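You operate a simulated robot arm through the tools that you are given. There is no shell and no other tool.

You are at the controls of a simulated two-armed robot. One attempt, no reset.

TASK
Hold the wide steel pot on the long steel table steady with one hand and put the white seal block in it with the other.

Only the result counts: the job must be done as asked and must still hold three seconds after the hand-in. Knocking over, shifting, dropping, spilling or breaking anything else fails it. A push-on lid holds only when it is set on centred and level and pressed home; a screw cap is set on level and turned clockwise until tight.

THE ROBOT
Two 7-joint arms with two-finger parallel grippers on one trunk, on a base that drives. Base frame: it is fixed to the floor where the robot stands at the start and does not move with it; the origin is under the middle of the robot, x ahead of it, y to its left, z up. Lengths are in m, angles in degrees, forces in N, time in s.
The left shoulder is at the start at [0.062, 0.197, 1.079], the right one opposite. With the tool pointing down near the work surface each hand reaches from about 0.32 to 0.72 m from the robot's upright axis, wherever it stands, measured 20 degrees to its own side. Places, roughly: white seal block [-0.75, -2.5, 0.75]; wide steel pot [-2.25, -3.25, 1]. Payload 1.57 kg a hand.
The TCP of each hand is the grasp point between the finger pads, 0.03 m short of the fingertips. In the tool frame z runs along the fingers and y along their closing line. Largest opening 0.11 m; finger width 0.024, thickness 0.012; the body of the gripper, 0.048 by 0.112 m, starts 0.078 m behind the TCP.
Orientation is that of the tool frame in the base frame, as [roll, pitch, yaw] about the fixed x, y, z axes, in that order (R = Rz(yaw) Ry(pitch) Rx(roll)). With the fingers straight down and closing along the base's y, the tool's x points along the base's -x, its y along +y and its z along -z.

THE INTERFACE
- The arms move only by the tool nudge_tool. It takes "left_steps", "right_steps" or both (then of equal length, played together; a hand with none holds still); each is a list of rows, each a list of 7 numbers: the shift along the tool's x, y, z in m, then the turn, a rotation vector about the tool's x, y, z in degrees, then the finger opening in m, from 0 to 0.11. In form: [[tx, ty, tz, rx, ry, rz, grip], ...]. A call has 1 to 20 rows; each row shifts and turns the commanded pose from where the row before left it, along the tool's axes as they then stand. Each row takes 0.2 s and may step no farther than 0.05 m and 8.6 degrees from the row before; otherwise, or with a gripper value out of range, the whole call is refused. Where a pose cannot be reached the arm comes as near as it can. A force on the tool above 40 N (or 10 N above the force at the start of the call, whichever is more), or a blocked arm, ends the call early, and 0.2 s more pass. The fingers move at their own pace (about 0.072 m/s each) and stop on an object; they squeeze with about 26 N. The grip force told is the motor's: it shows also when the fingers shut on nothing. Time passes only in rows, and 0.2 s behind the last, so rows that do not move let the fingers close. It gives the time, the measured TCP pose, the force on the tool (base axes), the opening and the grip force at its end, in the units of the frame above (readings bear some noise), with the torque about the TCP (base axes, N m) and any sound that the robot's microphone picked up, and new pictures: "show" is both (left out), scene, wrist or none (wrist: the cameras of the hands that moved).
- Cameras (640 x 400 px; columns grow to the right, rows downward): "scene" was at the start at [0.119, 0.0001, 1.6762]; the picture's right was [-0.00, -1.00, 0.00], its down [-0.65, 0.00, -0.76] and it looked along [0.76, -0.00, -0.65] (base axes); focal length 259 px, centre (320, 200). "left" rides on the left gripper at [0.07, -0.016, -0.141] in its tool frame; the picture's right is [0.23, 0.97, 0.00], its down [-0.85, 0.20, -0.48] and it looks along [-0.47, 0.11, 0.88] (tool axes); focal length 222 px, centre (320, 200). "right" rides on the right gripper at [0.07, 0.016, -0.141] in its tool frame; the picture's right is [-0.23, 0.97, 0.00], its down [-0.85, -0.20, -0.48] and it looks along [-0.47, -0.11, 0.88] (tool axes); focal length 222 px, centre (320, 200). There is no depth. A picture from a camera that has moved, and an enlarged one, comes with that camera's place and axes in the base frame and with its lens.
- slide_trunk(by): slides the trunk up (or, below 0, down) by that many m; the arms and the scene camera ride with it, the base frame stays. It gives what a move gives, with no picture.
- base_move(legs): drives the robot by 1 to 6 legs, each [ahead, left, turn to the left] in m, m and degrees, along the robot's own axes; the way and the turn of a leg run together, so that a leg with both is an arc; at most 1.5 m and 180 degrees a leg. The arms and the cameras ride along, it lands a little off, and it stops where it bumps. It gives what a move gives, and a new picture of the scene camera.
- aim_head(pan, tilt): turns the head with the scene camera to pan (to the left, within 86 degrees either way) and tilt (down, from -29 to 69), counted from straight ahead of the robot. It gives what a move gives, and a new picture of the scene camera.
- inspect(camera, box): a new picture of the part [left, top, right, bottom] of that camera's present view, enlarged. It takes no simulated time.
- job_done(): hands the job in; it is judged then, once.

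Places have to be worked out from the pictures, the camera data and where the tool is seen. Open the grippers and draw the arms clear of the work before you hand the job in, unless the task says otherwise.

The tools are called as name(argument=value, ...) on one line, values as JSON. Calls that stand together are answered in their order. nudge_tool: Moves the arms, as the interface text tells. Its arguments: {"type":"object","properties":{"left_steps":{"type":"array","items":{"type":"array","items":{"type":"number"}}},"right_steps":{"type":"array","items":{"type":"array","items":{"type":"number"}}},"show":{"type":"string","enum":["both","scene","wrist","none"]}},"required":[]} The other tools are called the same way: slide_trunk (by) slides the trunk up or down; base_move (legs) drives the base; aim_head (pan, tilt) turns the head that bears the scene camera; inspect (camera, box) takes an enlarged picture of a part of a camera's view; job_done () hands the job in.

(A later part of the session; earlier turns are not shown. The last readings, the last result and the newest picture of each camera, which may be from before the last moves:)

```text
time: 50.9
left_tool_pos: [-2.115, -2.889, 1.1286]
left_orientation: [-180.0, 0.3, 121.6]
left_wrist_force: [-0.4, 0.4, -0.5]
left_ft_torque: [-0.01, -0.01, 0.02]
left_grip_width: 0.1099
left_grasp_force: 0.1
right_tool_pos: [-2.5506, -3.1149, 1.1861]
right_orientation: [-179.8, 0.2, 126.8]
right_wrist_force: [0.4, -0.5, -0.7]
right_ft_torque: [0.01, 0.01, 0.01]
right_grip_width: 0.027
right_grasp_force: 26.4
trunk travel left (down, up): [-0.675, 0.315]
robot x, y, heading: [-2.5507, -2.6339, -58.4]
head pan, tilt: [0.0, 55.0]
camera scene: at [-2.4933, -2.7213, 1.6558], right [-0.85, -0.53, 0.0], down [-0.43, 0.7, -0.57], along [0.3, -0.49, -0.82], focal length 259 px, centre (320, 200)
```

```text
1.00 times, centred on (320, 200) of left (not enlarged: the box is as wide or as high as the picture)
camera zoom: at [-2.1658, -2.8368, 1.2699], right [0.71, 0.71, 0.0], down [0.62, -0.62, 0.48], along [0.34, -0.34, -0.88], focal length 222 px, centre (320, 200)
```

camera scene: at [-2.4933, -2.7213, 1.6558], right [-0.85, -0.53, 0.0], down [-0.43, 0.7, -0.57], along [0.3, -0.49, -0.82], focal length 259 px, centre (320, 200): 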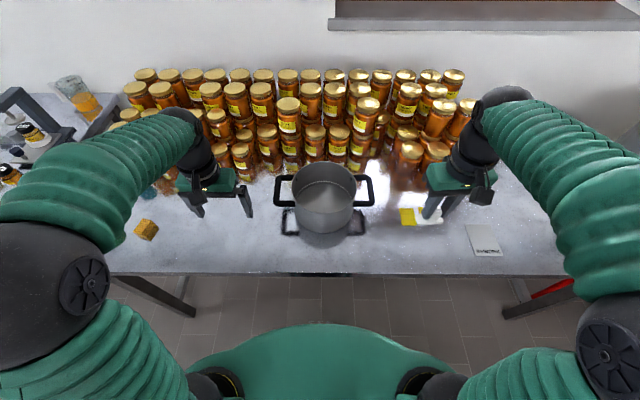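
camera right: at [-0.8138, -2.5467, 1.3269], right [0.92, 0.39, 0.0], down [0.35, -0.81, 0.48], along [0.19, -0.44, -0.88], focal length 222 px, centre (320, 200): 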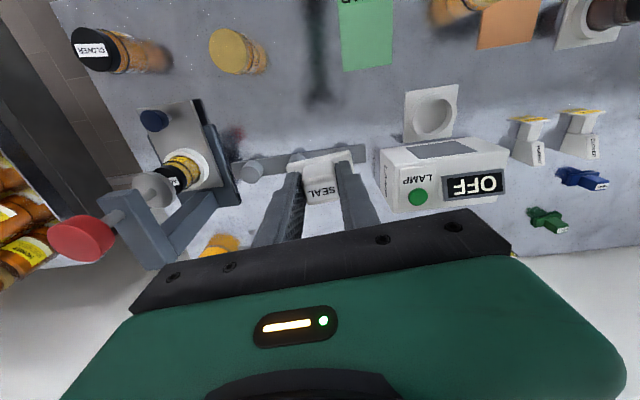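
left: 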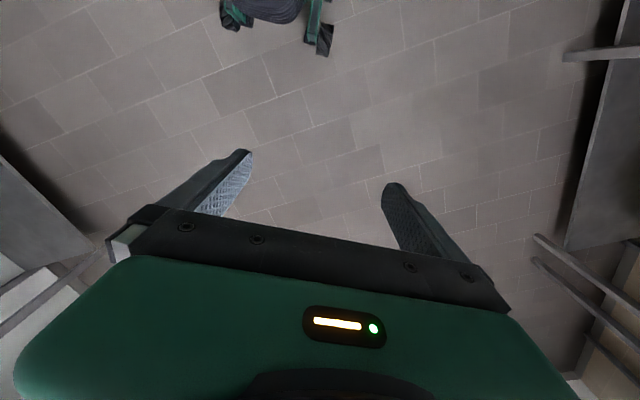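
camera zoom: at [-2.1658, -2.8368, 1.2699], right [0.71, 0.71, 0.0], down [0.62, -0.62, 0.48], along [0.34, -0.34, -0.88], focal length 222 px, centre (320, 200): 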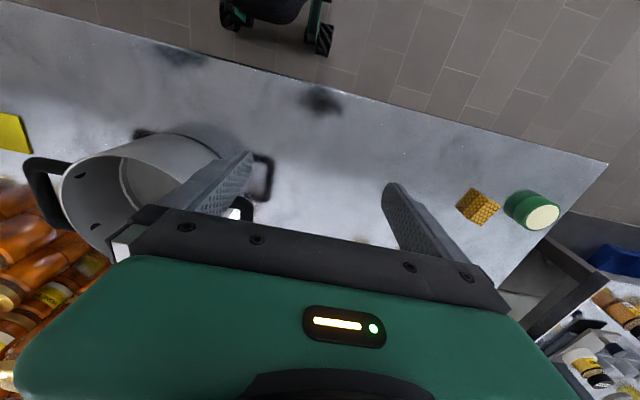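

The robot stands squarely in front of the pot with room to the table edge. I zoom in to measure the pot and its left handle.

inspect(camera="scene", box=[250, 140, 400, 234])

inspect(camera="scene", box=[265, 160, 345, 210])

```text
4.26 times, centred on (325, 187) of scene
camera zoom: at [-2.4933, -2.7213, 1.6558], right [-0.85, -0.53, 0.0], down [-0.43, 0.7, -0.57], along [0.3, -0.49, -0.82], focal length 1103 px, centre (299, 255)
```

zoom: 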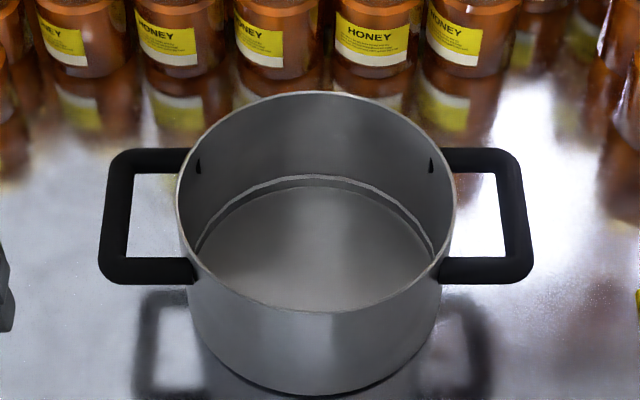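

```text
8.00 times, centred on (305, 185) of scene
camera zoom: at [-2.4933, -2.7213, 1.6558], right [-0.85, -0.53, 0.0], down [-0.43, 0.7, -0.57], along [0.3, -0.49, -0.82], focal length 2074 px, centre (440, 320)
```

zoom: 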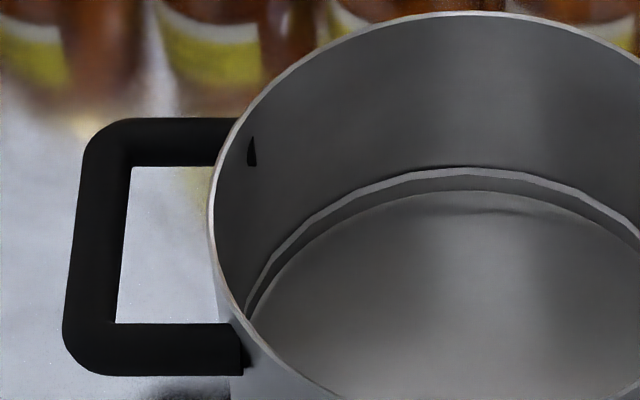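

Pot centre ≈ (-2.227,-3.181), rim z≈0.98, table z≈0.85; left handle bar (≈0.02 m thick, running fore-aft) centre ≈ (-2.092,-3.099, 0.955). I move the open left hand above that bar at the present height, narrowing to 0.05 m.

nudge_tool(left_steps=[[-0.038, -0.018, 0, 0, 0, 0, 0.09], [-0.038, -0.018, 0, 0, 0, 0, 0.05], [-0.038, -0.018, 0, 0, 0, 0, 0.05], [-0.038, -0.018, 0, 0, 0, -1, 0.05], [-0.038, -0.018, 0, 0, 0, 0, 0.05], [0, 0, 0, 0, 0, 0, 0.05]], show="both")

```text
time: 52.3
left_tool_pos: [-2.0914, -3.0972, 1.132]
left_orientation: [180.0, 0.2, 122.7]
left_wrist_force: [-0.3, 0.5, 0.1]
left_ft_torque: [0.01, -0.05, 0.05]
left_grip_width: 0.05
left_grasp_force: 0.1
right_tool_pos: [-2.5515, -3.1136, 1.1863]
right_orientation: [-179.9, 0.3, 126.8]
right_wrist_force: [-0.4, -0.6, -0.4]
right_ft_torque: [0.0, -0.01, -0.03]
right_grip_width: 0.0271
right_grasp_force: 26.0
trunk travel left (down, up): [-0.675, 0.315]
robot x, y, heading: [-2.5467, -2.6324, -58.3]
head pan, tilt: [0.0, 55.0]
camera scene: at [-2.4942, -2.7207, 1.6559], right [-0.85, -0.53, 0.0], down [-0.43, 0.7, -0.57], along [0.3, -0.49, -0.82], focal length 259 px, centre (320, 200)
camera left: at [-2.1434, -3.0464, 1.2742], right [0.7, 0.72, 0.0], down [0.63, -0.61, 0.48], along [0.35, -0.34, -0.88], focal length 222 px, centre (320, 200)
```

scene: 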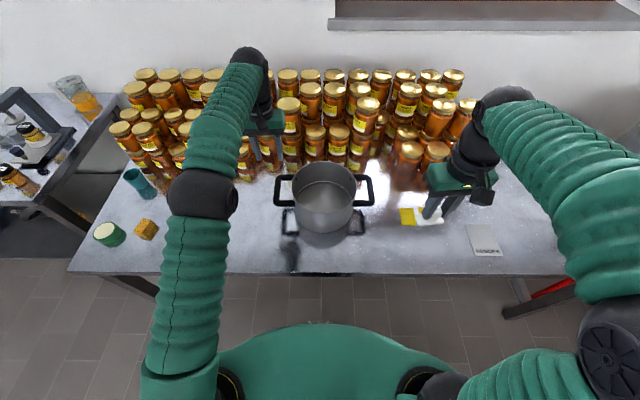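
left: 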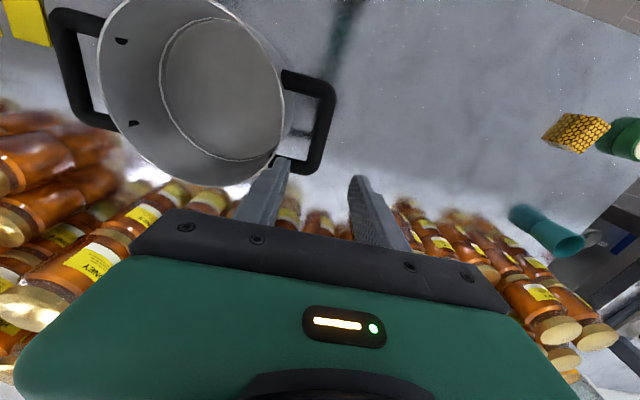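

The left hand is above the handle region. I zoom in on the left wrist view to verify the bar's position relative to the fingers.

inspect(camera="left", box=[230, 50, 390, 150])

inspect(camera="left", box=[230, 100, 390, 200])

```text
4.00 times, centred on (310, 100) of left
camera zoom: at [-2.1434, -3.0464, 1.2742], right [0.7, 0.72, 0.0], down [0.63, -0.61, 0.48], along [0.35, -0.34, -0.88], focal length 888 px, centre (360, 600)
```

zoom: 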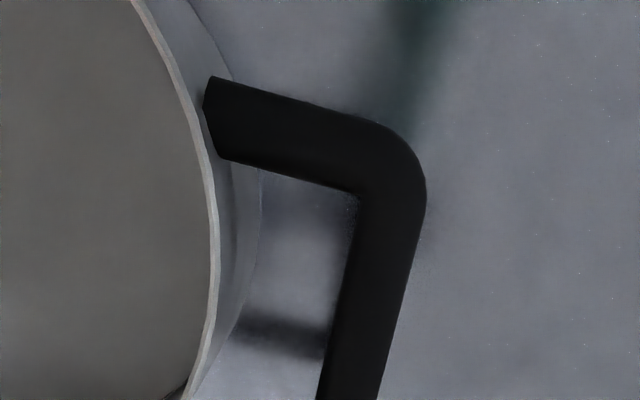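

```text
4.00 times, centred on (310, 150) of left
camera zoom: at [-2.1434, -3.0464, 1.2742], right [0.7, 0.72, 0.0], down [0.63, -0.61, 0.48], along [0.35, -0.34, -0.88], focal length 888 px, centre (360, 400)
```

zoom: 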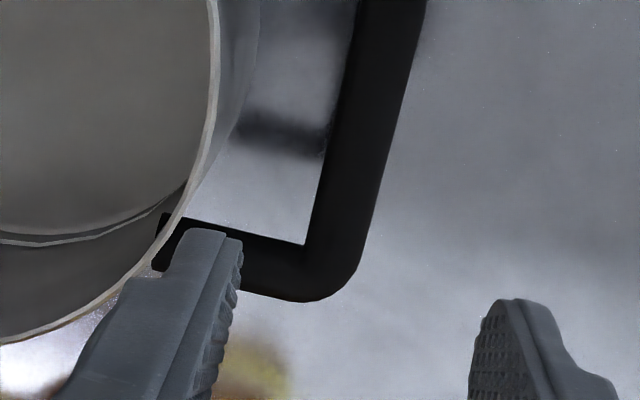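

The bar lies within about 1 mm of the TCP laterally and 3 mm fore-aft. I descend to just above the handle (TCP z≈1.00) and check again.

nudge_tool(left_steps=[[0.001, 0, 0.035, 0, 0, 0.6, 0.05], [0.001, 0, 0.04, 0, 0, 0, 0.05], [0.001, 0, 0.035, 0, 0, 0, 0.05], [0, 0, 0.015, 0, 0, 0, 0.05], [0, 0, 0, 0, 0, 0, 0.05]], show="wrist")

inspect(camera="left", box=[230, 60, 390, 160])

inspect(camera="left", box=[200, 100, 440, 250])

inspect(camera="scene", box=[230, 110, 390, 210])

```text
time: 53.5
left_tool_pos: [-2.0918, -3.0968, 1.0035]
left_orientation: [-179.9, 0.2, 122.1]
left_wrist_force: [-1.4, -0.6, 0.4]
left_ft_torque: [0.02, -0.02, 0.01]
left_grip_width: 0.0501
left_grasp_force: 0.1
right_tool_pos: [-2.5512, -3.1143, 1.1854]
right_orientation: [-179.9, 0.2, 126.8]
right_wrist_force: [-0.5, 0.4, -0.7]
right_ft_torque: [-0.01, 0.01, 0.01]
right_grip_width: 0.027
right_grasp_force: 26.0
trunk travel left (down, up): [-0.675, 0.315]
robot x, y, heading: [-2.55, -2.633, -58.6]
head pan, tilt: [0.0, 55.0]
camera left: at [-2.1433, -3.0441, 1.1453], right [0.7, 0.71, 0.0], down [0.62, -0.62, 0.48], along [0.34, -0.34, -0.88], focal length 222 px, centre (320, 200)
```

left: 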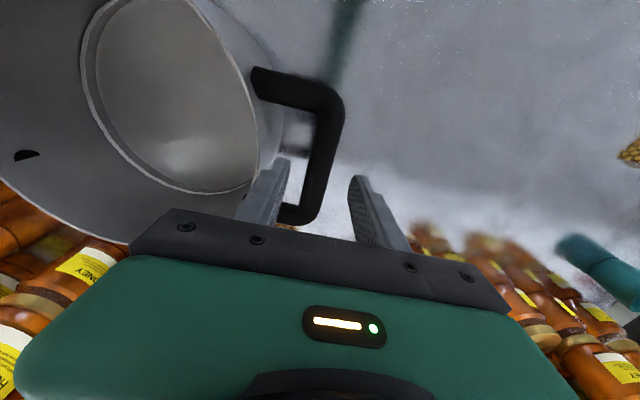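

```text
4.00 times, centred on (310, 110) of left
camera zoom: at [-2.1433, -3.0441, 1.1453], right [0.7, 0.71, 0.0], down [0.62, -0.62, 0.48], along [0.34, -0.34, -0.88], focal length 888 px, centre (360, 560)
```

zoom: 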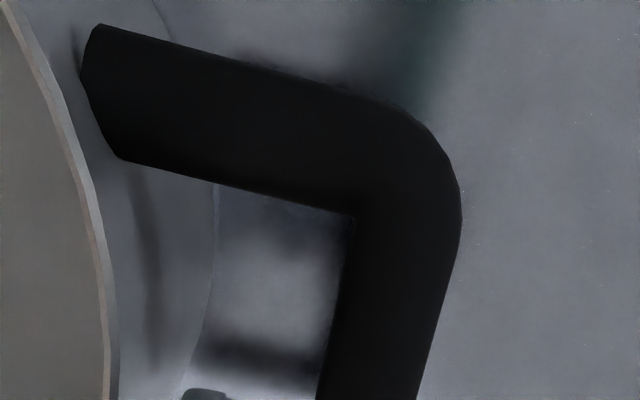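

```text
2.67 times, centred on (320, 175) of left
camera zoom: at [-2.1433, -3.0441, 1.1453], right [0.7, 0.71, 0.0], down [0.62, -0.62, 0.48], along [0.34, -0.34, -0.88], focal length 592 px, centre (320, 267)
```

zoom: 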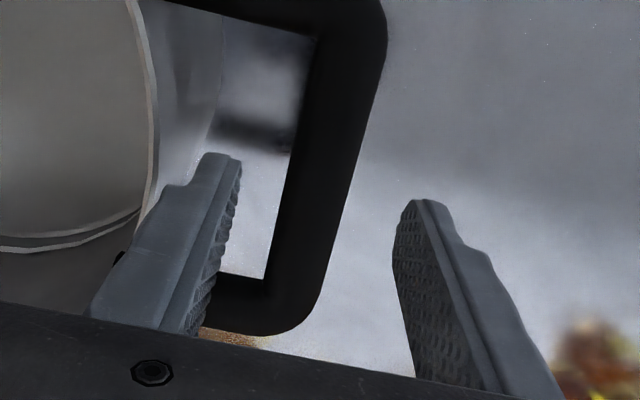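

```text
4.00 times, centred on (310, 160) of scene
camera zoom: at [-2.4937, -2.7215, 1.6558], right [-0.85, -0.53, 0.0], down [-0.43, 0.7, -0.57], along [0.3, -0.49, -0.82], focal length 1037 px, centre (360, 360)
```

zoom: 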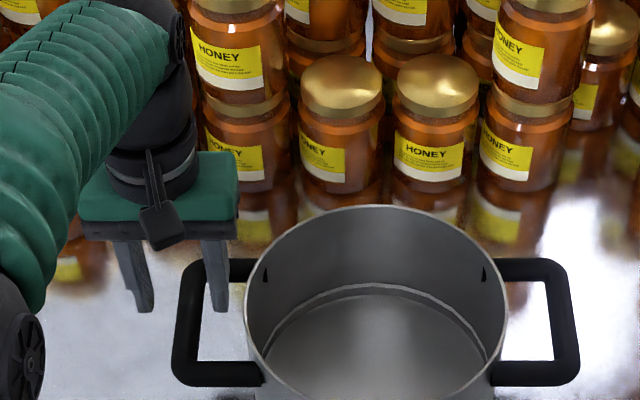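

The fingers straddle the bar nicely (mid-pad ≈ bar centre). I descend to TCP z≈0.957 and narrow the fingers to 0.032, checking forces.

nudge_tool(left_steps=[[0, 0, 0.02, 0, 0, 0, 0.05], [0, 0, 0.018, 0, 0, 0, 0.05], [0, 0, 0.009, 0, 0, 0, 0.05], [0, 0, 0, 0, 0, 0, 0.032], [0, 0, 0, 0, 0, 0, 0.032]], show="wrist")

inspect(camera="left", box=[200, 100, 440, 250])

inspect(camera="scene", box=[250, 140, 400, 234])

```text
time: 54.7
left_tool_pos: [-2.0911, -3.0965, 0.956]
left_orientation: [-180.0, 0.2, 122.1]
left_wrist_force: [-0.7, -0.1, -0.2]
left_ft_torque: [0.02, -0.01, 0.01]
left_grip_width: 0.0322
left_grasp_force: 0.0
right_tool_pos: [-2.5498, -3.1146, 1.1863]
right_orientation: [-179.8, 0.2, 126.9]
right_wrist_force: [-0.9, 0.1, -0.9]
right_ft_torque: [-0.02, -0.02, 0.0]
right_grip_width: 0.0271
right_grasp_force: 25.8
trunk travel left (down, up): [-0.675, 0.315]
robot x, y, heading: [-2.5475, -2.6332, -58.5]
head pan, tilt: [0.0, 55.0]
camera left: at [-2.1425, -3.0448, 1.0973], right [0.7, 0.71, 0.0], down [0.62, -0.62, 0.48], along [0.34, -0.34, -0.88], focal length 222 px, centre (320, 200)
```

left: 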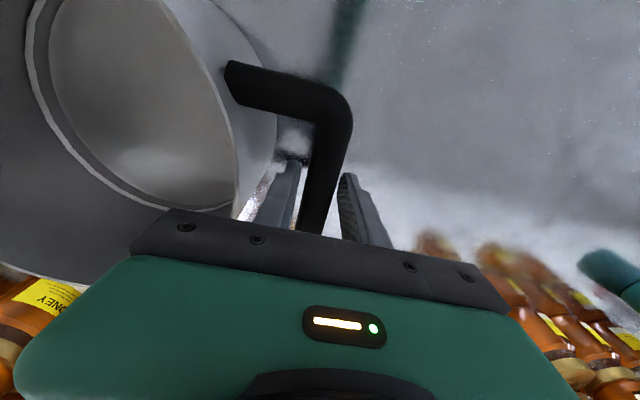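

```text
2.67 times, centred on (320, 175) of left
camera zoom: at [-2.1425, -3.0448, 1.0973], right [0.7, 0.71, 0.0], down [0.62, -0.62, 0.48], along [0.34, -0.34, -0.88], focal length 592 px, centre (320, 267)
```

zoom: 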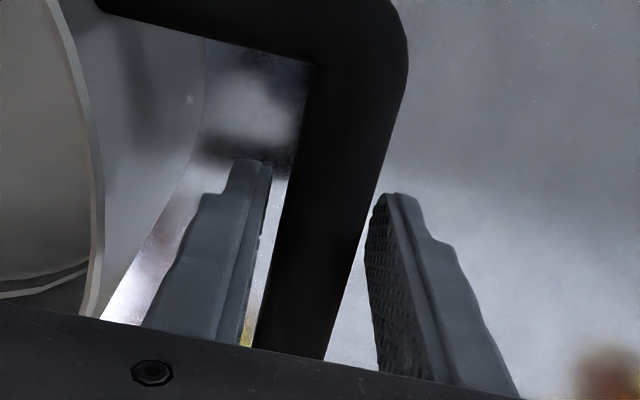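

```text
4.26 times, centred on (325, 187) of scene
camera zoom: at [-2.4935, -2.7218, 1.6558], right [-0.85, -0.53, 0.0], down [-0.43, 0.7, -0.57], along [0.3, -0.49, -0.82], focal length 1103 px, centre (299, 255)
```

zoom: 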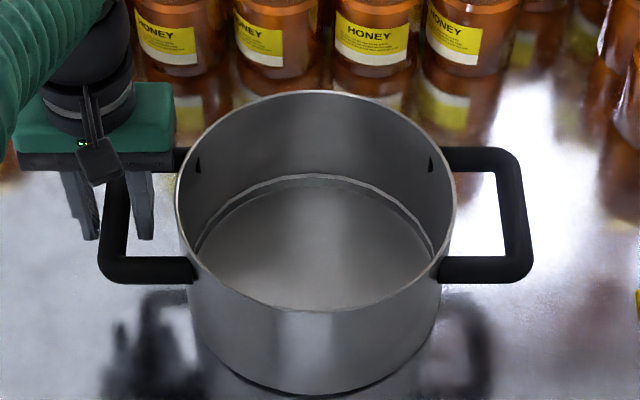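

The bar is centred between the pads with a few mm on each side and no force. I close in small steps to see whether one finger touches first.

nudge_tool(left_steps=[[0, 0, 0, 0, 0, 0, 0.026], [0, 0, 0, 0, 0, 0, 0.023], [0, 0, 0, 0, 0, 0, 0.021]], show="none")

inspect(camera="left", box=[200, 100, 440, 250])

inspect(camera="scene", box=[250, 140, 400, 234])

```text
time: 55.5
left_tool_pos: [-2.0922, -3.0975, 0.9554]
left_orientation: [-180.0, 0.2, 122.2]
left_wrist_force: [-2.8, -0.9, -1.1]
left_ft_torque: [0.04, 0.0, 0.0]
left_grip_width: 0.024
left_grasp_force: 1.4
right_tool_pos: [-2.5516, -3.117, 1.1855]
right_orientation: [179.9, 0.2, 126.9]
right_wrist_force: [0.5, 0.0, -0.4]
right_ft_torque: [0.0, 0.03, -0.01]
right_grip_width: 0.0272
right_grasp_force: 26.0
trunk travel left (down, up): [-0.675, 0.315]
robot x, y, heading: [-2.5508, -2.628, -58.3]
head pan, tilt: [0.0, 55.0]
```

```text
2.67 times, centred on (320, 175) of left
camera zoom: at [-2.1436, -3.0454, 1.0974], right [0.7, 0.71, 0.0], down [0.62, -0.62, 0.48], along [0.34, -0.34, -0.88], focal length 592 px, centre (320, 267)
```

zoom: 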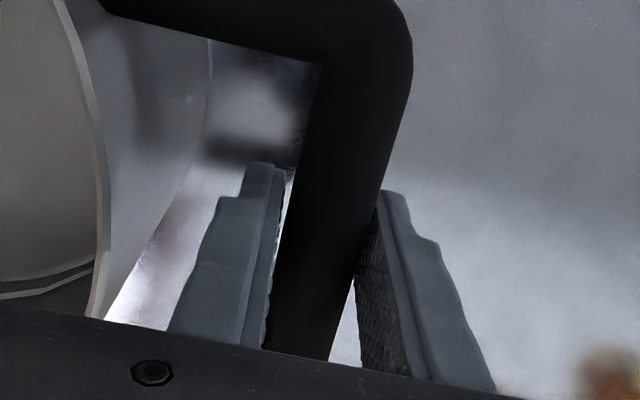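

```text
4.26 times, centred on (325, 187) of scene
camera zoom: at [-2.4946, -2.7227, 1.6557], right [-0.85, -0.53, 0.0], down [-0.43, 0.7, -0.57], along [0.3, -0.49, -0.82], focal length 1103 px, centre (299, 255)
```

zoom: 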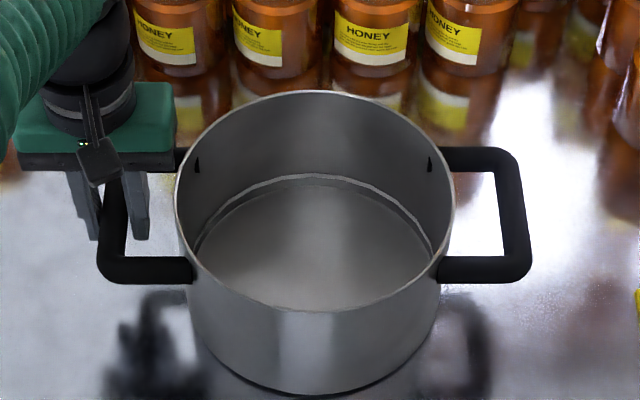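

The opening stalled at 0.024 m with a slight grip force, and a small rightward force suggests the inner finger is touching first. I shift the hand 1 mm right and take another reading while closing gently.

nudge_tool(left_steps=[[0, -0.001, 0, 0, 0, 0, 0.021], [0, 0, 0, 0, 0, 0, 0.018], [0, 0, 0, 0, 0, 0, 0.018]], show="none")

```text
time: 56.3
left_tool_pos: [-2.0936, -3.0962, 0.9554]
left_orientation: [180.0, 0.1, 122.0]
left_wrist_force: [-1.8, 0.6, 0.2]
left_ft_torque: [-0.08, -0.04, -0.47]
left_grip_width: 0.0218
left_grasp_force: 25.9
right_tool_pos: [-2.5511, -3.115, 1.1852]
right_orientation: [180.0, 0.2, 126.8]
right_wrist_force: [0.4, 0.3, -0.6]
right_ft_torque: [-0.02, 0.02, -0.02]
right_grip_width: 0.027
right_grasp_force: 26.3
trunk travel left (down, up): [-0.675, 0.315]
robot x, y, heading: [-2.5495, -2.6328, -58.1]
head pan, tilt: [0.0, 55.0]
```

The handle is gripped (0.0218 m, 25.9 N). I check the pot hasn't moved and see the geometry for the right hand.

nudge_tool(left_steps=[[0, 0, 0, 0, 0, 0, 0.0]], show="both")

inspect(camera="scene", box=[250, 140, 400, 234])

inspect(camera="right", box=[0, 0, 640, 400])

```text
time: 56.7
left_tool_pos: [-2.092, -3.0963, 0.9554]
left_orientation: [179.9, 0.1, 122.1]
left_wrist_force: [-2.5, 1.0, -1.1]
left_ft_torque: [0.1, 0.06, -0.56]
left_grip_width: 0.0219
left_grasp_force: 26.2
right_tool_pos: [-2.5515, -3.1158, 1.186]
right_orientation: [-180.0, 0.2, 126.8]
right_wrist_force: [-0.6, 0.8, -0.7]
right_ft_torque: [-0.02, 0.02, 0.01]
right_grip_width: 0.0269
right_grasp_force: 25.9
trunk travel left (down, up): [-0.675, 0.315]
robot x, y, heading: [-2.5505, -2.63, -58.5]
head pan, tilt: [0.0, 55.0]
camera scene: at [-2.4938, -2.7222, 1.6557], right [-0.85, -0.53, 0.0], down [-0.43, 0.7, -0.57], along [0.3, -0.49, -0.82], focal length 259 px, centre (320, 200)
camera left: at [-2.144, -3.0448, 1.0976], right [0.7, 0.71, 0.0], down [0.62, -0.62, 0.48], along [0.34, -0.34, -0.88], focal length 222 px, centre (320, 200)
```

scene: 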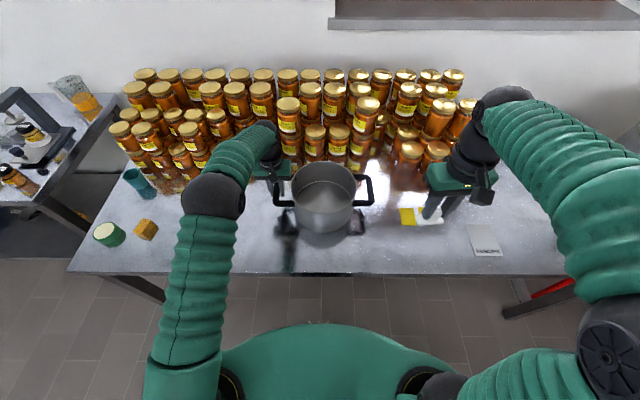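
left: 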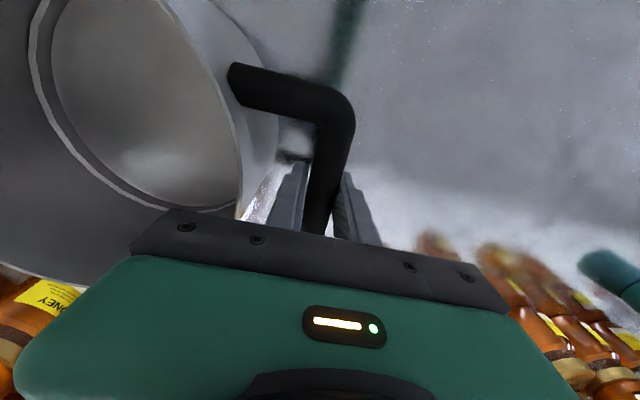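

```text
4.26 times, centred on (325, 187) of scene
camera zoom: at [-2.4938, -2.7222, 1.6557], right [-0.85, -0.53, 0.0], down [-0.43, 0.7, -0.57], along [0.3, -0.49, -0.82], focal length 1103 px, centre (299, 255)
```

zoom: 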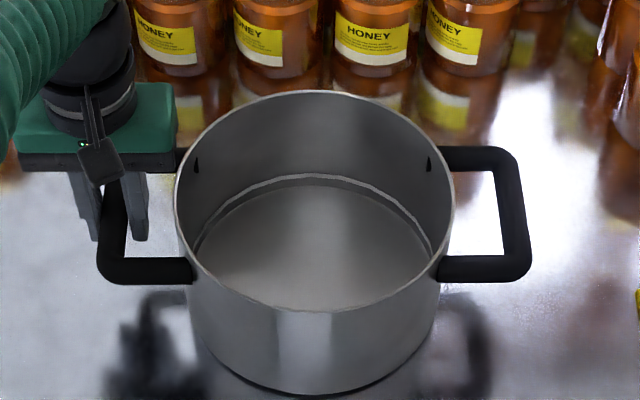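

```text
1.00 times, centred on (320, 200) of right (not enlarged: the box is as wide or as high as the picture)
camera zoom: at [-2.5809, -3.0496, 1.326], right [0.92, 0.4, 0.0], down [0.35, -0.8, 0.48], along [0.19, -0.44, -0.88], focal length 222 px, centre (320, 200)
```

zoom: 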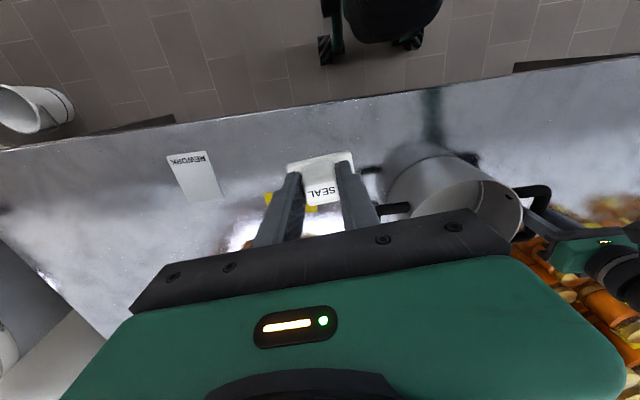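

The pot has stayed put and is held. Now I slowly bring the right hand (block at ~1.14) diagonally to a point just right of the pot's centre, (-2.239,-3.189).

nudge_tool(right_steps=[[-0.008, 0.0066, 0, 0, 0, 0, 0.0], [-0.0155, 0.013, 0, 0, 0, 0, 0.0], [-0.0155, 0.013, 0, 0, 0, 0, 0.0], [-0.0155, 0.013, 0, 0, 0, 0, 0.0], [-0.0155, 0.013, 0, 0, 0, 0, 0.0], [-0.0155, 0.013, 0, 0, 0, 0, 0.0], [-0.0155, 0.013, 0, 0, 0, 0, 0.0], [-0.0155, 0.013, 0, 0, 0, 0, 0.0], [-0.0155, 0.013, 0, 0, 0, 0, 0.0], [-0.0155, 0.013, 0, 0, 0, 0, 0.0], [-0.0155, 0.013, 0, 0, 0, 0, 0.0], [-0.0155, 0.013, 0, 0, 0, 0, 0.0]], left_steps=[[0, 0, 0, 0, 0, 0, 0.0], [0, 0, 0, 0, 0, 0, 0.0], [0, 0, 0, 0, 0, 0, 0.0], [0, 0, 0, 0, 0, 0, 0.0], [0, 0, 0, 0, 0, 0, 0.0], [0, 0, 0, 0, 0, 0, 0.0], [0, 0, 0, 0, 0, 0, 0.0], [0, 0, 0, 0, 0, 0, 0.0], [0, 0, 0, 0, 0, 0, 0.0], [0, 0, 0, 0, 0, 0, 0.0], [0, 0, 0, 0, 0, 0, 0.0], [0, 0, 0, 0, 0, 0, 0.0]], show="both")

```text
time: 59.3
left_tool_pos: [-2.0908, -3.0975, 0.9566]
left_orientation: [180.0, 0.2, 122.1]
left_wrist_force: [-1.4, -0.6, 0.2]
left_ft_torque: [0.54, 0.29, -0.25]
left_grip_width: 0.022
left_grasp_force: 26.2
right_tool_pos: [-2.3225, -3.169, 1.1878]
right_orientation: [-180.0, 0.3, 126.7]
right_wrist_force: [0.9, 0.0, -0.5]
right_ft_torque: [-0.03, 0.04, -0.03]
right_grip_width: 0.0271
right_grasp_force: 26.0
trunk travel left (down, up): [-0.675, 0.315]
robot x, y, heading: [-2.5514, -2.6291, -58.2]
head pan, tilt: [0.0, 55.0]
camera scene: at [-2.4914, -2.7227, 1.6557], right [-0.85, -0.53, 0.0], down [-0.43, 0.7, -0.57], along [0.3, -0.49, -0.82], focal length 259 px, centre (320, 200)
camera right: at [-2.3516, -3.1032, 1.3276], right [0.92, 0.4, 0.0], down [0.35, -0.8, 0.48], along [0.19, -0.44, -0.88], focal length 222 px, centre (320, 200)
camera left: at [-2.1428, -3.0449, 1.0976], right [0.7, 0.71, 0.0], down [0.62, -0.62, 0.48], along [0.34, -0.34, -0.88], focal length 222 px, centre (320, 200)
```

scene: 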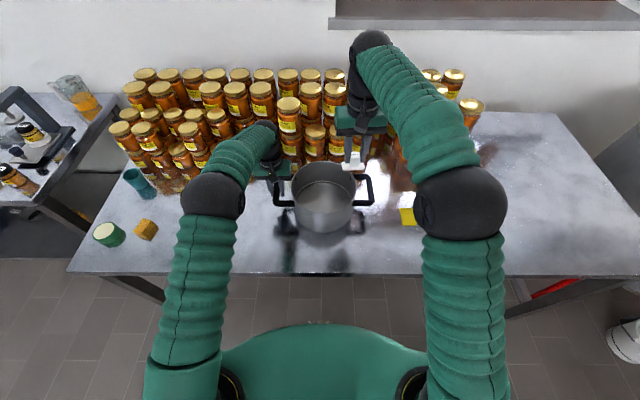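
right: 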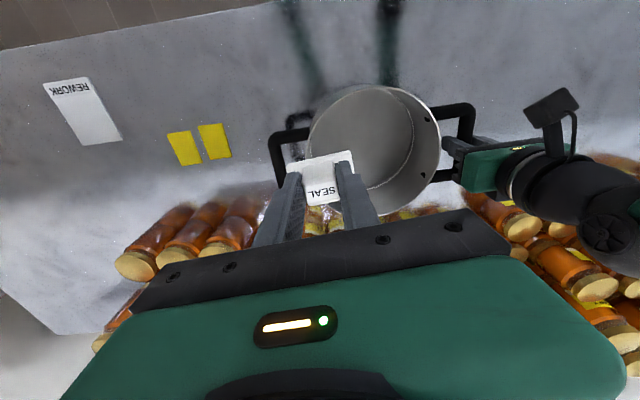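
left: 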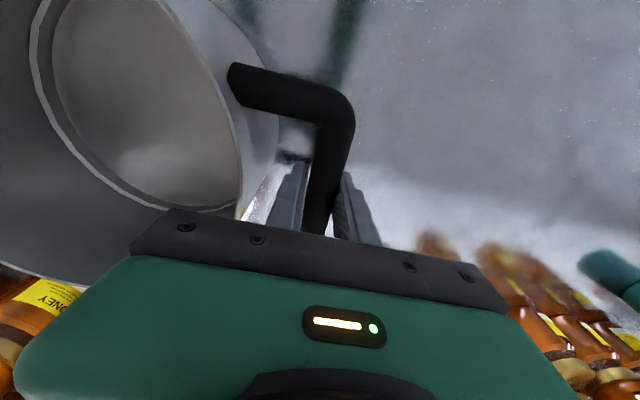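

The right hand is approaching well, the pot is unmoved. I finish the last 0.085 m to just right of the pot's centre.

nudge_tool(right_steps=[[-0.0132, 0.011, 0, 0, 0, 0, 0.0], [-0.0132, 0.011, 0, 0, 0, 0, 0.0], [-0.0132, 0.011, 0, 0, 0, 0, 0.0], [-0.0132, 0.011, 0, 0, 0, 0, 0.0], [-0.0132, 0.011, 0, 0, 0, 0, 0.0], [0, 0, 0, 0, 0, 0, 0.0]], left_steps=[[0, 0, 0, 0, 0, 0, 0.0], [0, 0, 0, 0, 0, 0, 0.0], [0, 0, 0, 0, 0, 0, 0.0], [0, 0, 0, 0, 0, 0, 0.0], [0, 0, 0, 0, 0, 0, 0.0], [0, 0, 0, 0, 0, 0, 0.0]], show="both")

inspect(camera="scene", box=[240, 100, 400, 234])

```text
time: 60.7
left_tool_pos: [-2.0918, -3.096, 0.9554]
left_orientation: [-179.9, 0.2, 122.2]
left_wrist_force: [0.4, 0.7, 0.4]
left_ft_torque: [-0.05, -0.03, -0.36]
left_grip_width: 0.0216
left_grasp_force: 25.6
right_tool_pos: [-2.2664, -3.1764, 1.187]
right_orientation: [180.0, 0.3, 126.8]
right_wrist_force: [-0.1, 0.2, -1.1]
right_ft_torque: [0.02, 0.0, 0.02]
right_grip_width: 0.0269
right_grasp_force: 26.0
right hand out of reach, approached as far as the arm can: row 4, 5
trunk travel left (down, up): [-0.675, 0.315]
robot x, y, heading: [-2.5511, -2.6309, -58.3]
head pan, tilt: [0.0, 55.0]
camera scene: at [-2.4913, -2.7224, 1.6556], right [-0.85, -0.53, 0.0], down [-0.43, 0.7, -0.57], along [0.3, -0.49, -0.82], focal length 259 px, centre (320, 200)
camera right: at [-2.295, -3.1104, 1.3269], right [0.92, 0.4, 0.0], down [0.35, -0.8, 0.48], along [0.19, -0.44, -0.88], focal length 222 px, centre (320, 200)
camera left: at [-2.1426, -3.0444, 1.0976], right [0.7, 0.71, 0.0], down [0.62, -0.62, 0.48], along [0.34, -0.34, -0.88], focal length 222 px, centre (320, 200)
```

scene: 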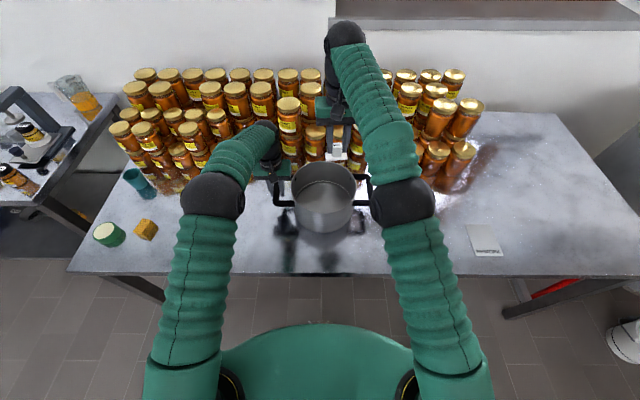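
right: 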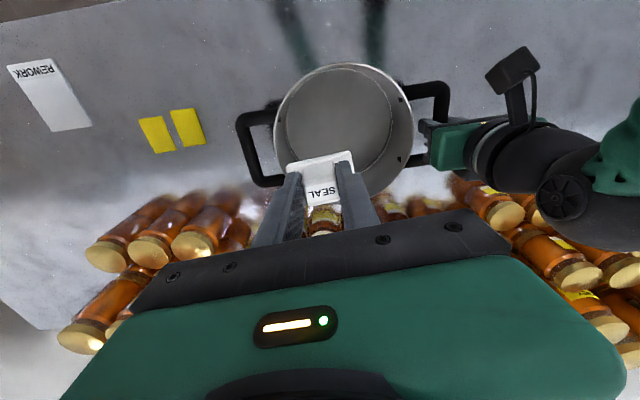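
left: 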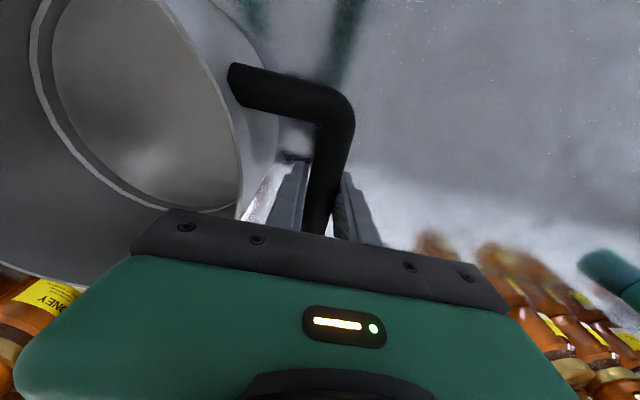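

```text
2.99 times, centred on (320, 167) of scene
camera zoom: at [-2.4913, -2.7224, 1.6556], right [-0.85, -0.53, 0.0], down [-0.43, 0.7, -0.57], along [0.3, -0.49, -0.82], focal length 774 px, centre (320, 298)
```

zoom: 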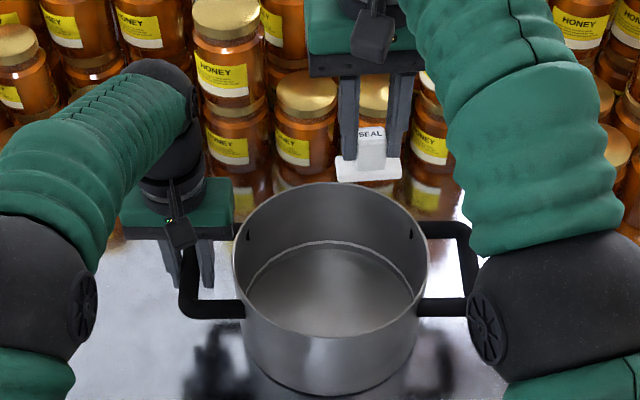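

The right arm is at its reach limit at this height (TCP (-2.266,-3.176)), 4 cm right-front of the pot's centre. Lowering should give more reach, so I descend slowly 0.12 m, keeping the block above the rim, and check.

nudge_tool(right_steps=[[0, 0, 0.02, 0, 0, 0, 0.0], [0, 0, 0.02, 0, 0, 0, 0.0], [0, 0, 0.02, 0, 0, 0, 0.0], [0, 0, 0.02, 0, 0, 0, 0.0], [0, 0, 0.02, 0, 0, 0, 0.0], [0, 0, 0.015, 0, 0, 0, 0.0], [0, 0, 0, 0, 0, 0, 0.0]], left_steps=[[0, 0, 0, 0, 0, 0, 0.0], [0, 0, 0, 0, 0, 0, 0.0], [0, 0, 0, 0, 0, 0, 0.0], [0, 0, 0, 0, 0, 0, 0.0], [0, 0, 0, 0, 0, 0, 0.0], [0, 0, 0, 0, 0, 0, 0.0], [0, 0, 0, 0, 0, 0, 0.0]], show="both")

inspect(camera="scene", box=[240, 100, 400, 234])

```text
time: 62.3
left_tool_pos: [-2.0905, -3.095, 0.9563]
left_orientation: [180.0, 0.2, 122.1]
left_wrist_force: [-0.1, 0.7, 0.2]
left_ft_torque: [0.01, 0.04, -0.33]
left_grip_width: 0.0216
left_grasp_force: 25.8
right_tool_pos: [-2.2684, -3.1745, 1.0686]
right_orientation: [-179.9, 0.2, 126.8]
right_wrist_force: [0.2, 1.0, -1.4]
right_ft_torque: [0.04, -0.04, -0.03]
right_grip_width: 0.0268
right_grasp_force: 25.6
trunk travel left (down, up): [-0.675, 0.315]
robot x, y, heading: [-2.5486, -2.6337, -58.3]
head pan, tilt: [0.0, 55.0]
camera scene: at [-2.4913, -2.7221, 1.6557], right [-0.85, -0.53, 0.0], down [-0.43, 0.7, -0.57], along [0.3, -0.49, -0.82], focal length 259 px, centre (320, 200)
camera right: at [-2.2971, -3.1088, 1.2093], right [0.92, 0.4, 0.0], down [0.35, -0.8, 0.48], along [0.19, -0.44, -0.88], focal length 222 px, centre (320, 200)
camera left: at [-2.1426, -3.0443, 1.0976], right [0.7, 0.71, 0.0], down [0.62, -0.62, 0.48], along [0.34, -0.34, -0.88], focal length 222 px, centre (320, 200)
```

scene: 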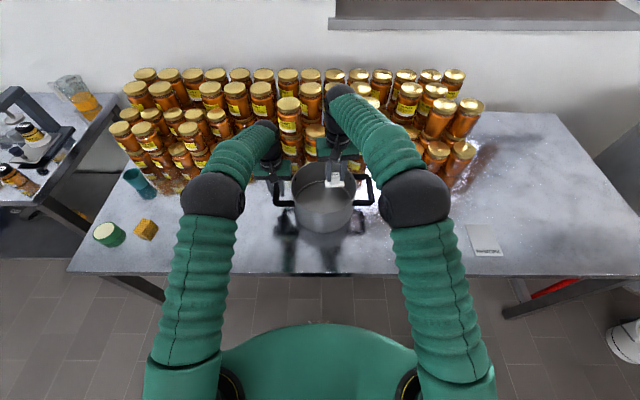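
right: 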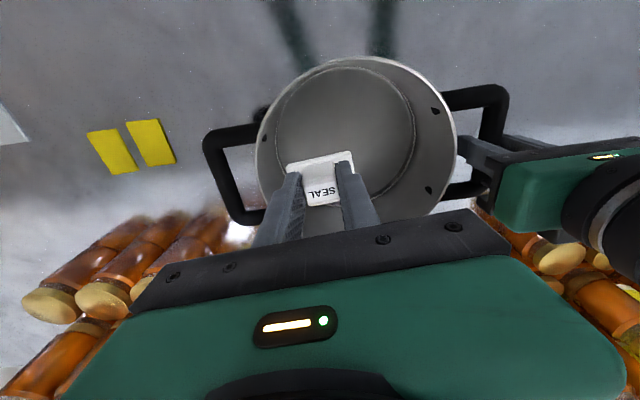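
left: 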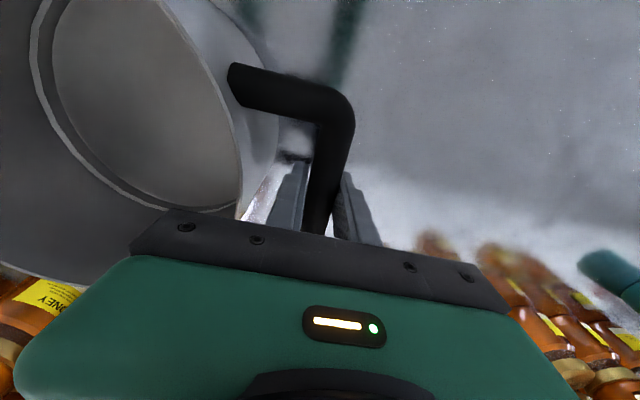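

```text
2.99 times, centred on (320, 167) of scene
camera zoom: at [-2.4913, -2.7221, 1.6557], right [-0.85, -0.53, 0.0], down [-0.43, 0.7, -0.57], along [0.3, -0.49, -0.82], focal length 774 px, centre (320, 298)
```

zoom: 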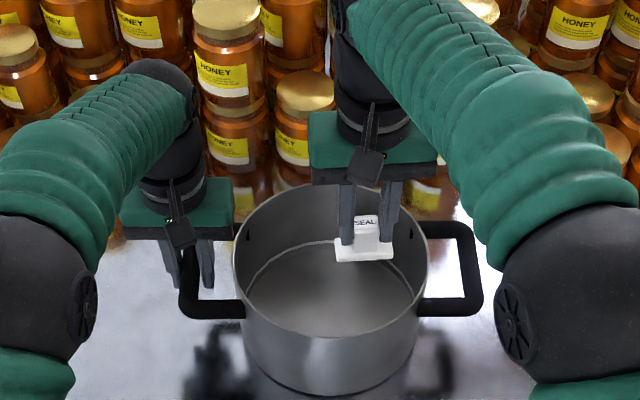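

Lowered to z 1.069 without trouble; the block is still slightly right of and in front of the centre. I shift about 3 cm toward the centre.

nudge_tool(right_steps=[[-0.0096, 0.005, 0, 0, 0, 0, 0.0], [-0.0096, 0.005, 0, 0, 0, 0, 0.0], [-0.0096, 0.005, 0, 0, 0, 0, 0.0], [0, 0, 0, 0, 0, 0, 0.0]], left_steps=[[0, 0, 0, 0, 0, 0, 0.0], [0, 0, 0, 0, 0, 0, 0.0], [0, 0, 0, 0, 0, 0, 0.0], [0, 0, 0, 0, 0, 0, 0.0]], show="wrist")

inspect(camera="scene", box=[240, 100, 400, 234])

```text
time: 63.3
left_tool_pos: [-2.0911, -3.096, 0.9568]
left_orientation: [-180.0, 0.2, 122.1]
left_wrist_force: [0.3, 1.2, -0.6]
left_ft_torque: [0.16, 0.13, -0.42]
left_grip_width: 0.0218
left_grasp_force: 25.6
right_tool_pos: [-2.2385, -3.1906, 1.0701]
right_orientation: [-180.0, 0.2, 126.9]
right_wrist_force: [0.1, 0.1, -0.4]
right_ft_torque: [0.01, 0.01, 0.0]
right_grip_width: 0.027
right_grasp_force: 25.7
trunk travel left (down, up): [-0.675, 0.315]
robot x, y, heading: [-2.5489, -2.6303, -58.3]
head pan, tilt: [0.0, 55.0]
camera right: at [-2.2672, -3.1243, 1.2103], right [0.92, 0.4, 0.0], down [0.35, -0.8, 0.48], along [0.19, -0.44, -0.88], focal length 222 px, centre (320, 200)
camera left: at [-2.1426, -3.0443, 1.0976], right [0.7, 0.71, 0.0], down [0.62, -0.62, 0.48], along [0.34, -0.34, -0.88], focal length 222 px, centre (320, 200)
```

right: 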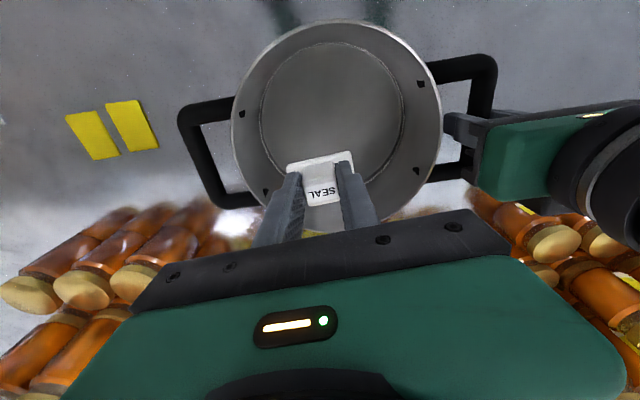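
left: 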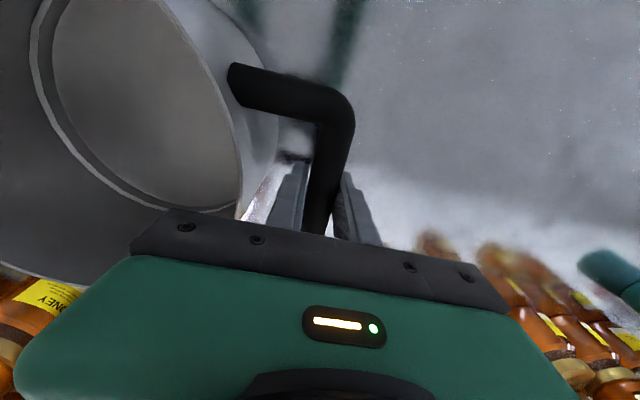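

```text
2.99 times, centred on (320, 167) of scene
camera zoom: at [-2.4912, -2.7222, 1.6557], right [-0.85, -0.53, 0.0], down [-0.43, 0.7, -0.57], along [0.3, -0.49, -0.82], focal length 774 px, centre (320, 298)
```

zoom: 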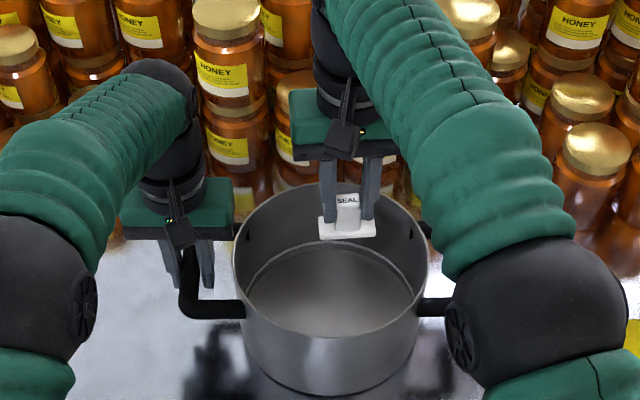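

The block is now about 1.5 cm right of the pot's centre, well within the rim. I lower it slowly into the pot to TCP z≈0.95 and check.

nudge_tool(right_steps=[[0, 0, 0.015, 0, 0, 0, 0.0], [0, 0, 0.02, 0, 0, 0, 0.0], [0, 0, 0.02, 0, 0, 0, 0.0], [0, 0, 0.02, 0, 0, 0, 0.0], [0, 0, 0.02, 0, 0, 0, 0.0], [0, 0, 0.015, 0, 0, 0, 0.0], [0, 0, 0.01, 0, 0, 0, 0.0], [0, 0, 0, 0, 0, 0, 0.0]], left_steps=[[0, 0, 0, 0, 0, 0, 0.0], [0, 0, 0, 0, 0, 0, 0.0], [0, 0, 0, 0, 0, 0, 0.0], [0, 0, 0, 0, 0, 0, 0.0], [0, 0, 0, 0, 0, 0, 0.0], [0, 0, 0, 0, 0, 0, 0.0], [0, 0, 0, 0, 0, 0, 0.0], [0, 0, 0, 0, 0, 0, 0.0]], show="both")

inspect(camera="scene", box=[240, 120, 400, 220])

inspect(camera="right", box=[220, 80, 420, 205])

```text
time: 65.1
left_tool_pos: [-2.0908, -3.0951, 0.9561]
left_orientation: [-179.9, 0.2, 122.1]
left_wrist_force: [-0.1, 1.9, -0.3]
left_ft_torque: [0.0, -0.01, -0.33]
left_grip_width: 0.0217
left_grasp_force: 26.3
right_tool_pos: [-2.2376, -3.192, 0.9507]
right_orientation: [-179.9, 0.2, 126.8]
right_wrist_force: [-0.1, -0.3, -0.9]
right_ft_torque: [0.0, 0.04, -0.04]
right_grip_width: 0.0272
right_grasp_force: 25.9
trunk travel left (down, up): [-0.675, 0.315]
robot x, y, heading: [-2.5508, -2.6312, -58.4]
head pan, tilt: [0.0, 55.0]
camera scene: at [-2.4912, -2.7222, 1.6557], right [-0.85, -0.53, 0.0], down [-0.43, 0.7, -0.57], along [0.3, -0.49, -0.82], focal length 259 px, centre (320, 200)
camera right: at [-2.2673, -3.1255, 1.0909], right [0.92, 0.4, 0.0], down [0.35, -0.8, 0.48], along [0.19, -0.44, -0.88], focal length 222 px, centre (320, 200)
camera left: at [-2.1426, -3.0443, 1.0976], right [0.7, 0.71, 0.0], down [0.62, -0.62, 0.48], along [0.34, -0.34, -0.88], focal length 222 px, centre (320, 200)
```

scene: 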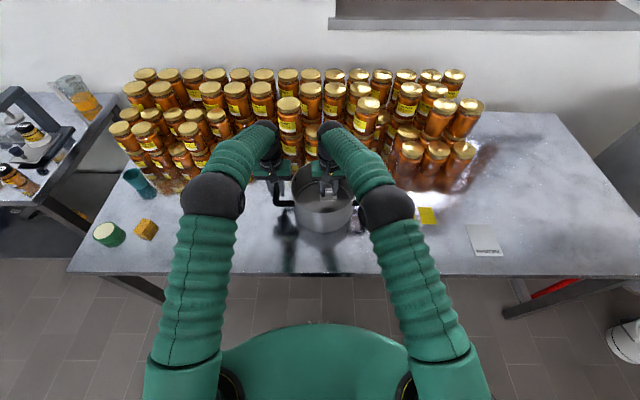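
right: 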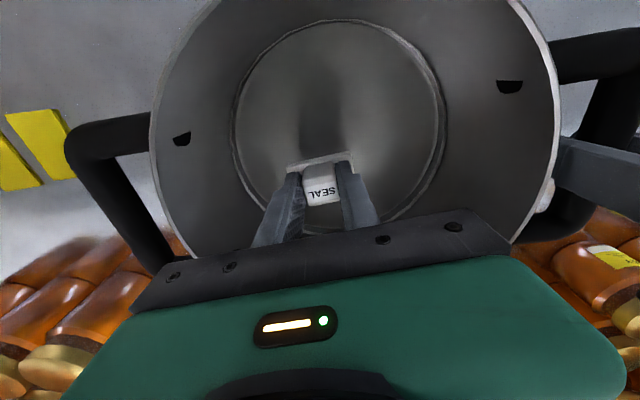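
left: 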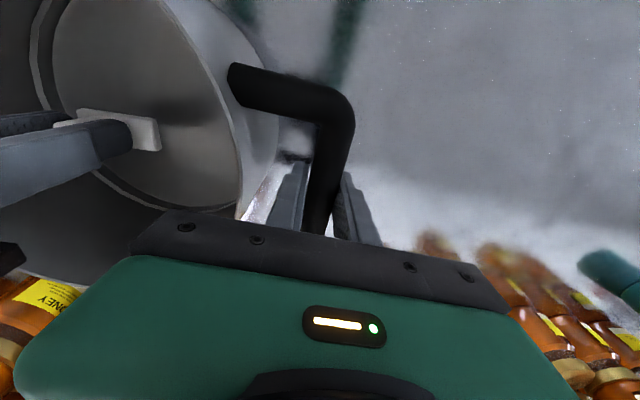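

```text
4.00 times, centred on (320, 170) of scene
camera zoom: at [-2.4912, -2.7222, 1.6557], right [-0.85, -0.53, 0.0], down [-0.43, 0.7, -0.57], along [0.3, -0.49, -0.82], focal length 1037 px, centre (320, 320)
```

zoom: 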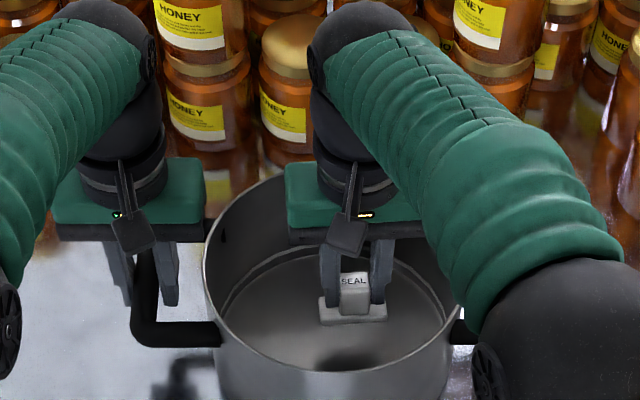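

```text
3.20 times, centred on (320, 142) of right
camera zoom: at [-2.2673, -3.1255, 1.0909], right [0.92, 0.4, 0.0], down [0.35, -0.8, 0.48], along [0.19, -0.44, -0.88], focal length 711 px, centre (320, 384)
```

zoom: 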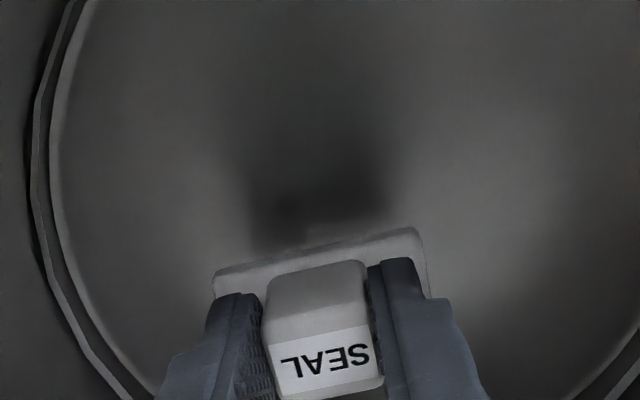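

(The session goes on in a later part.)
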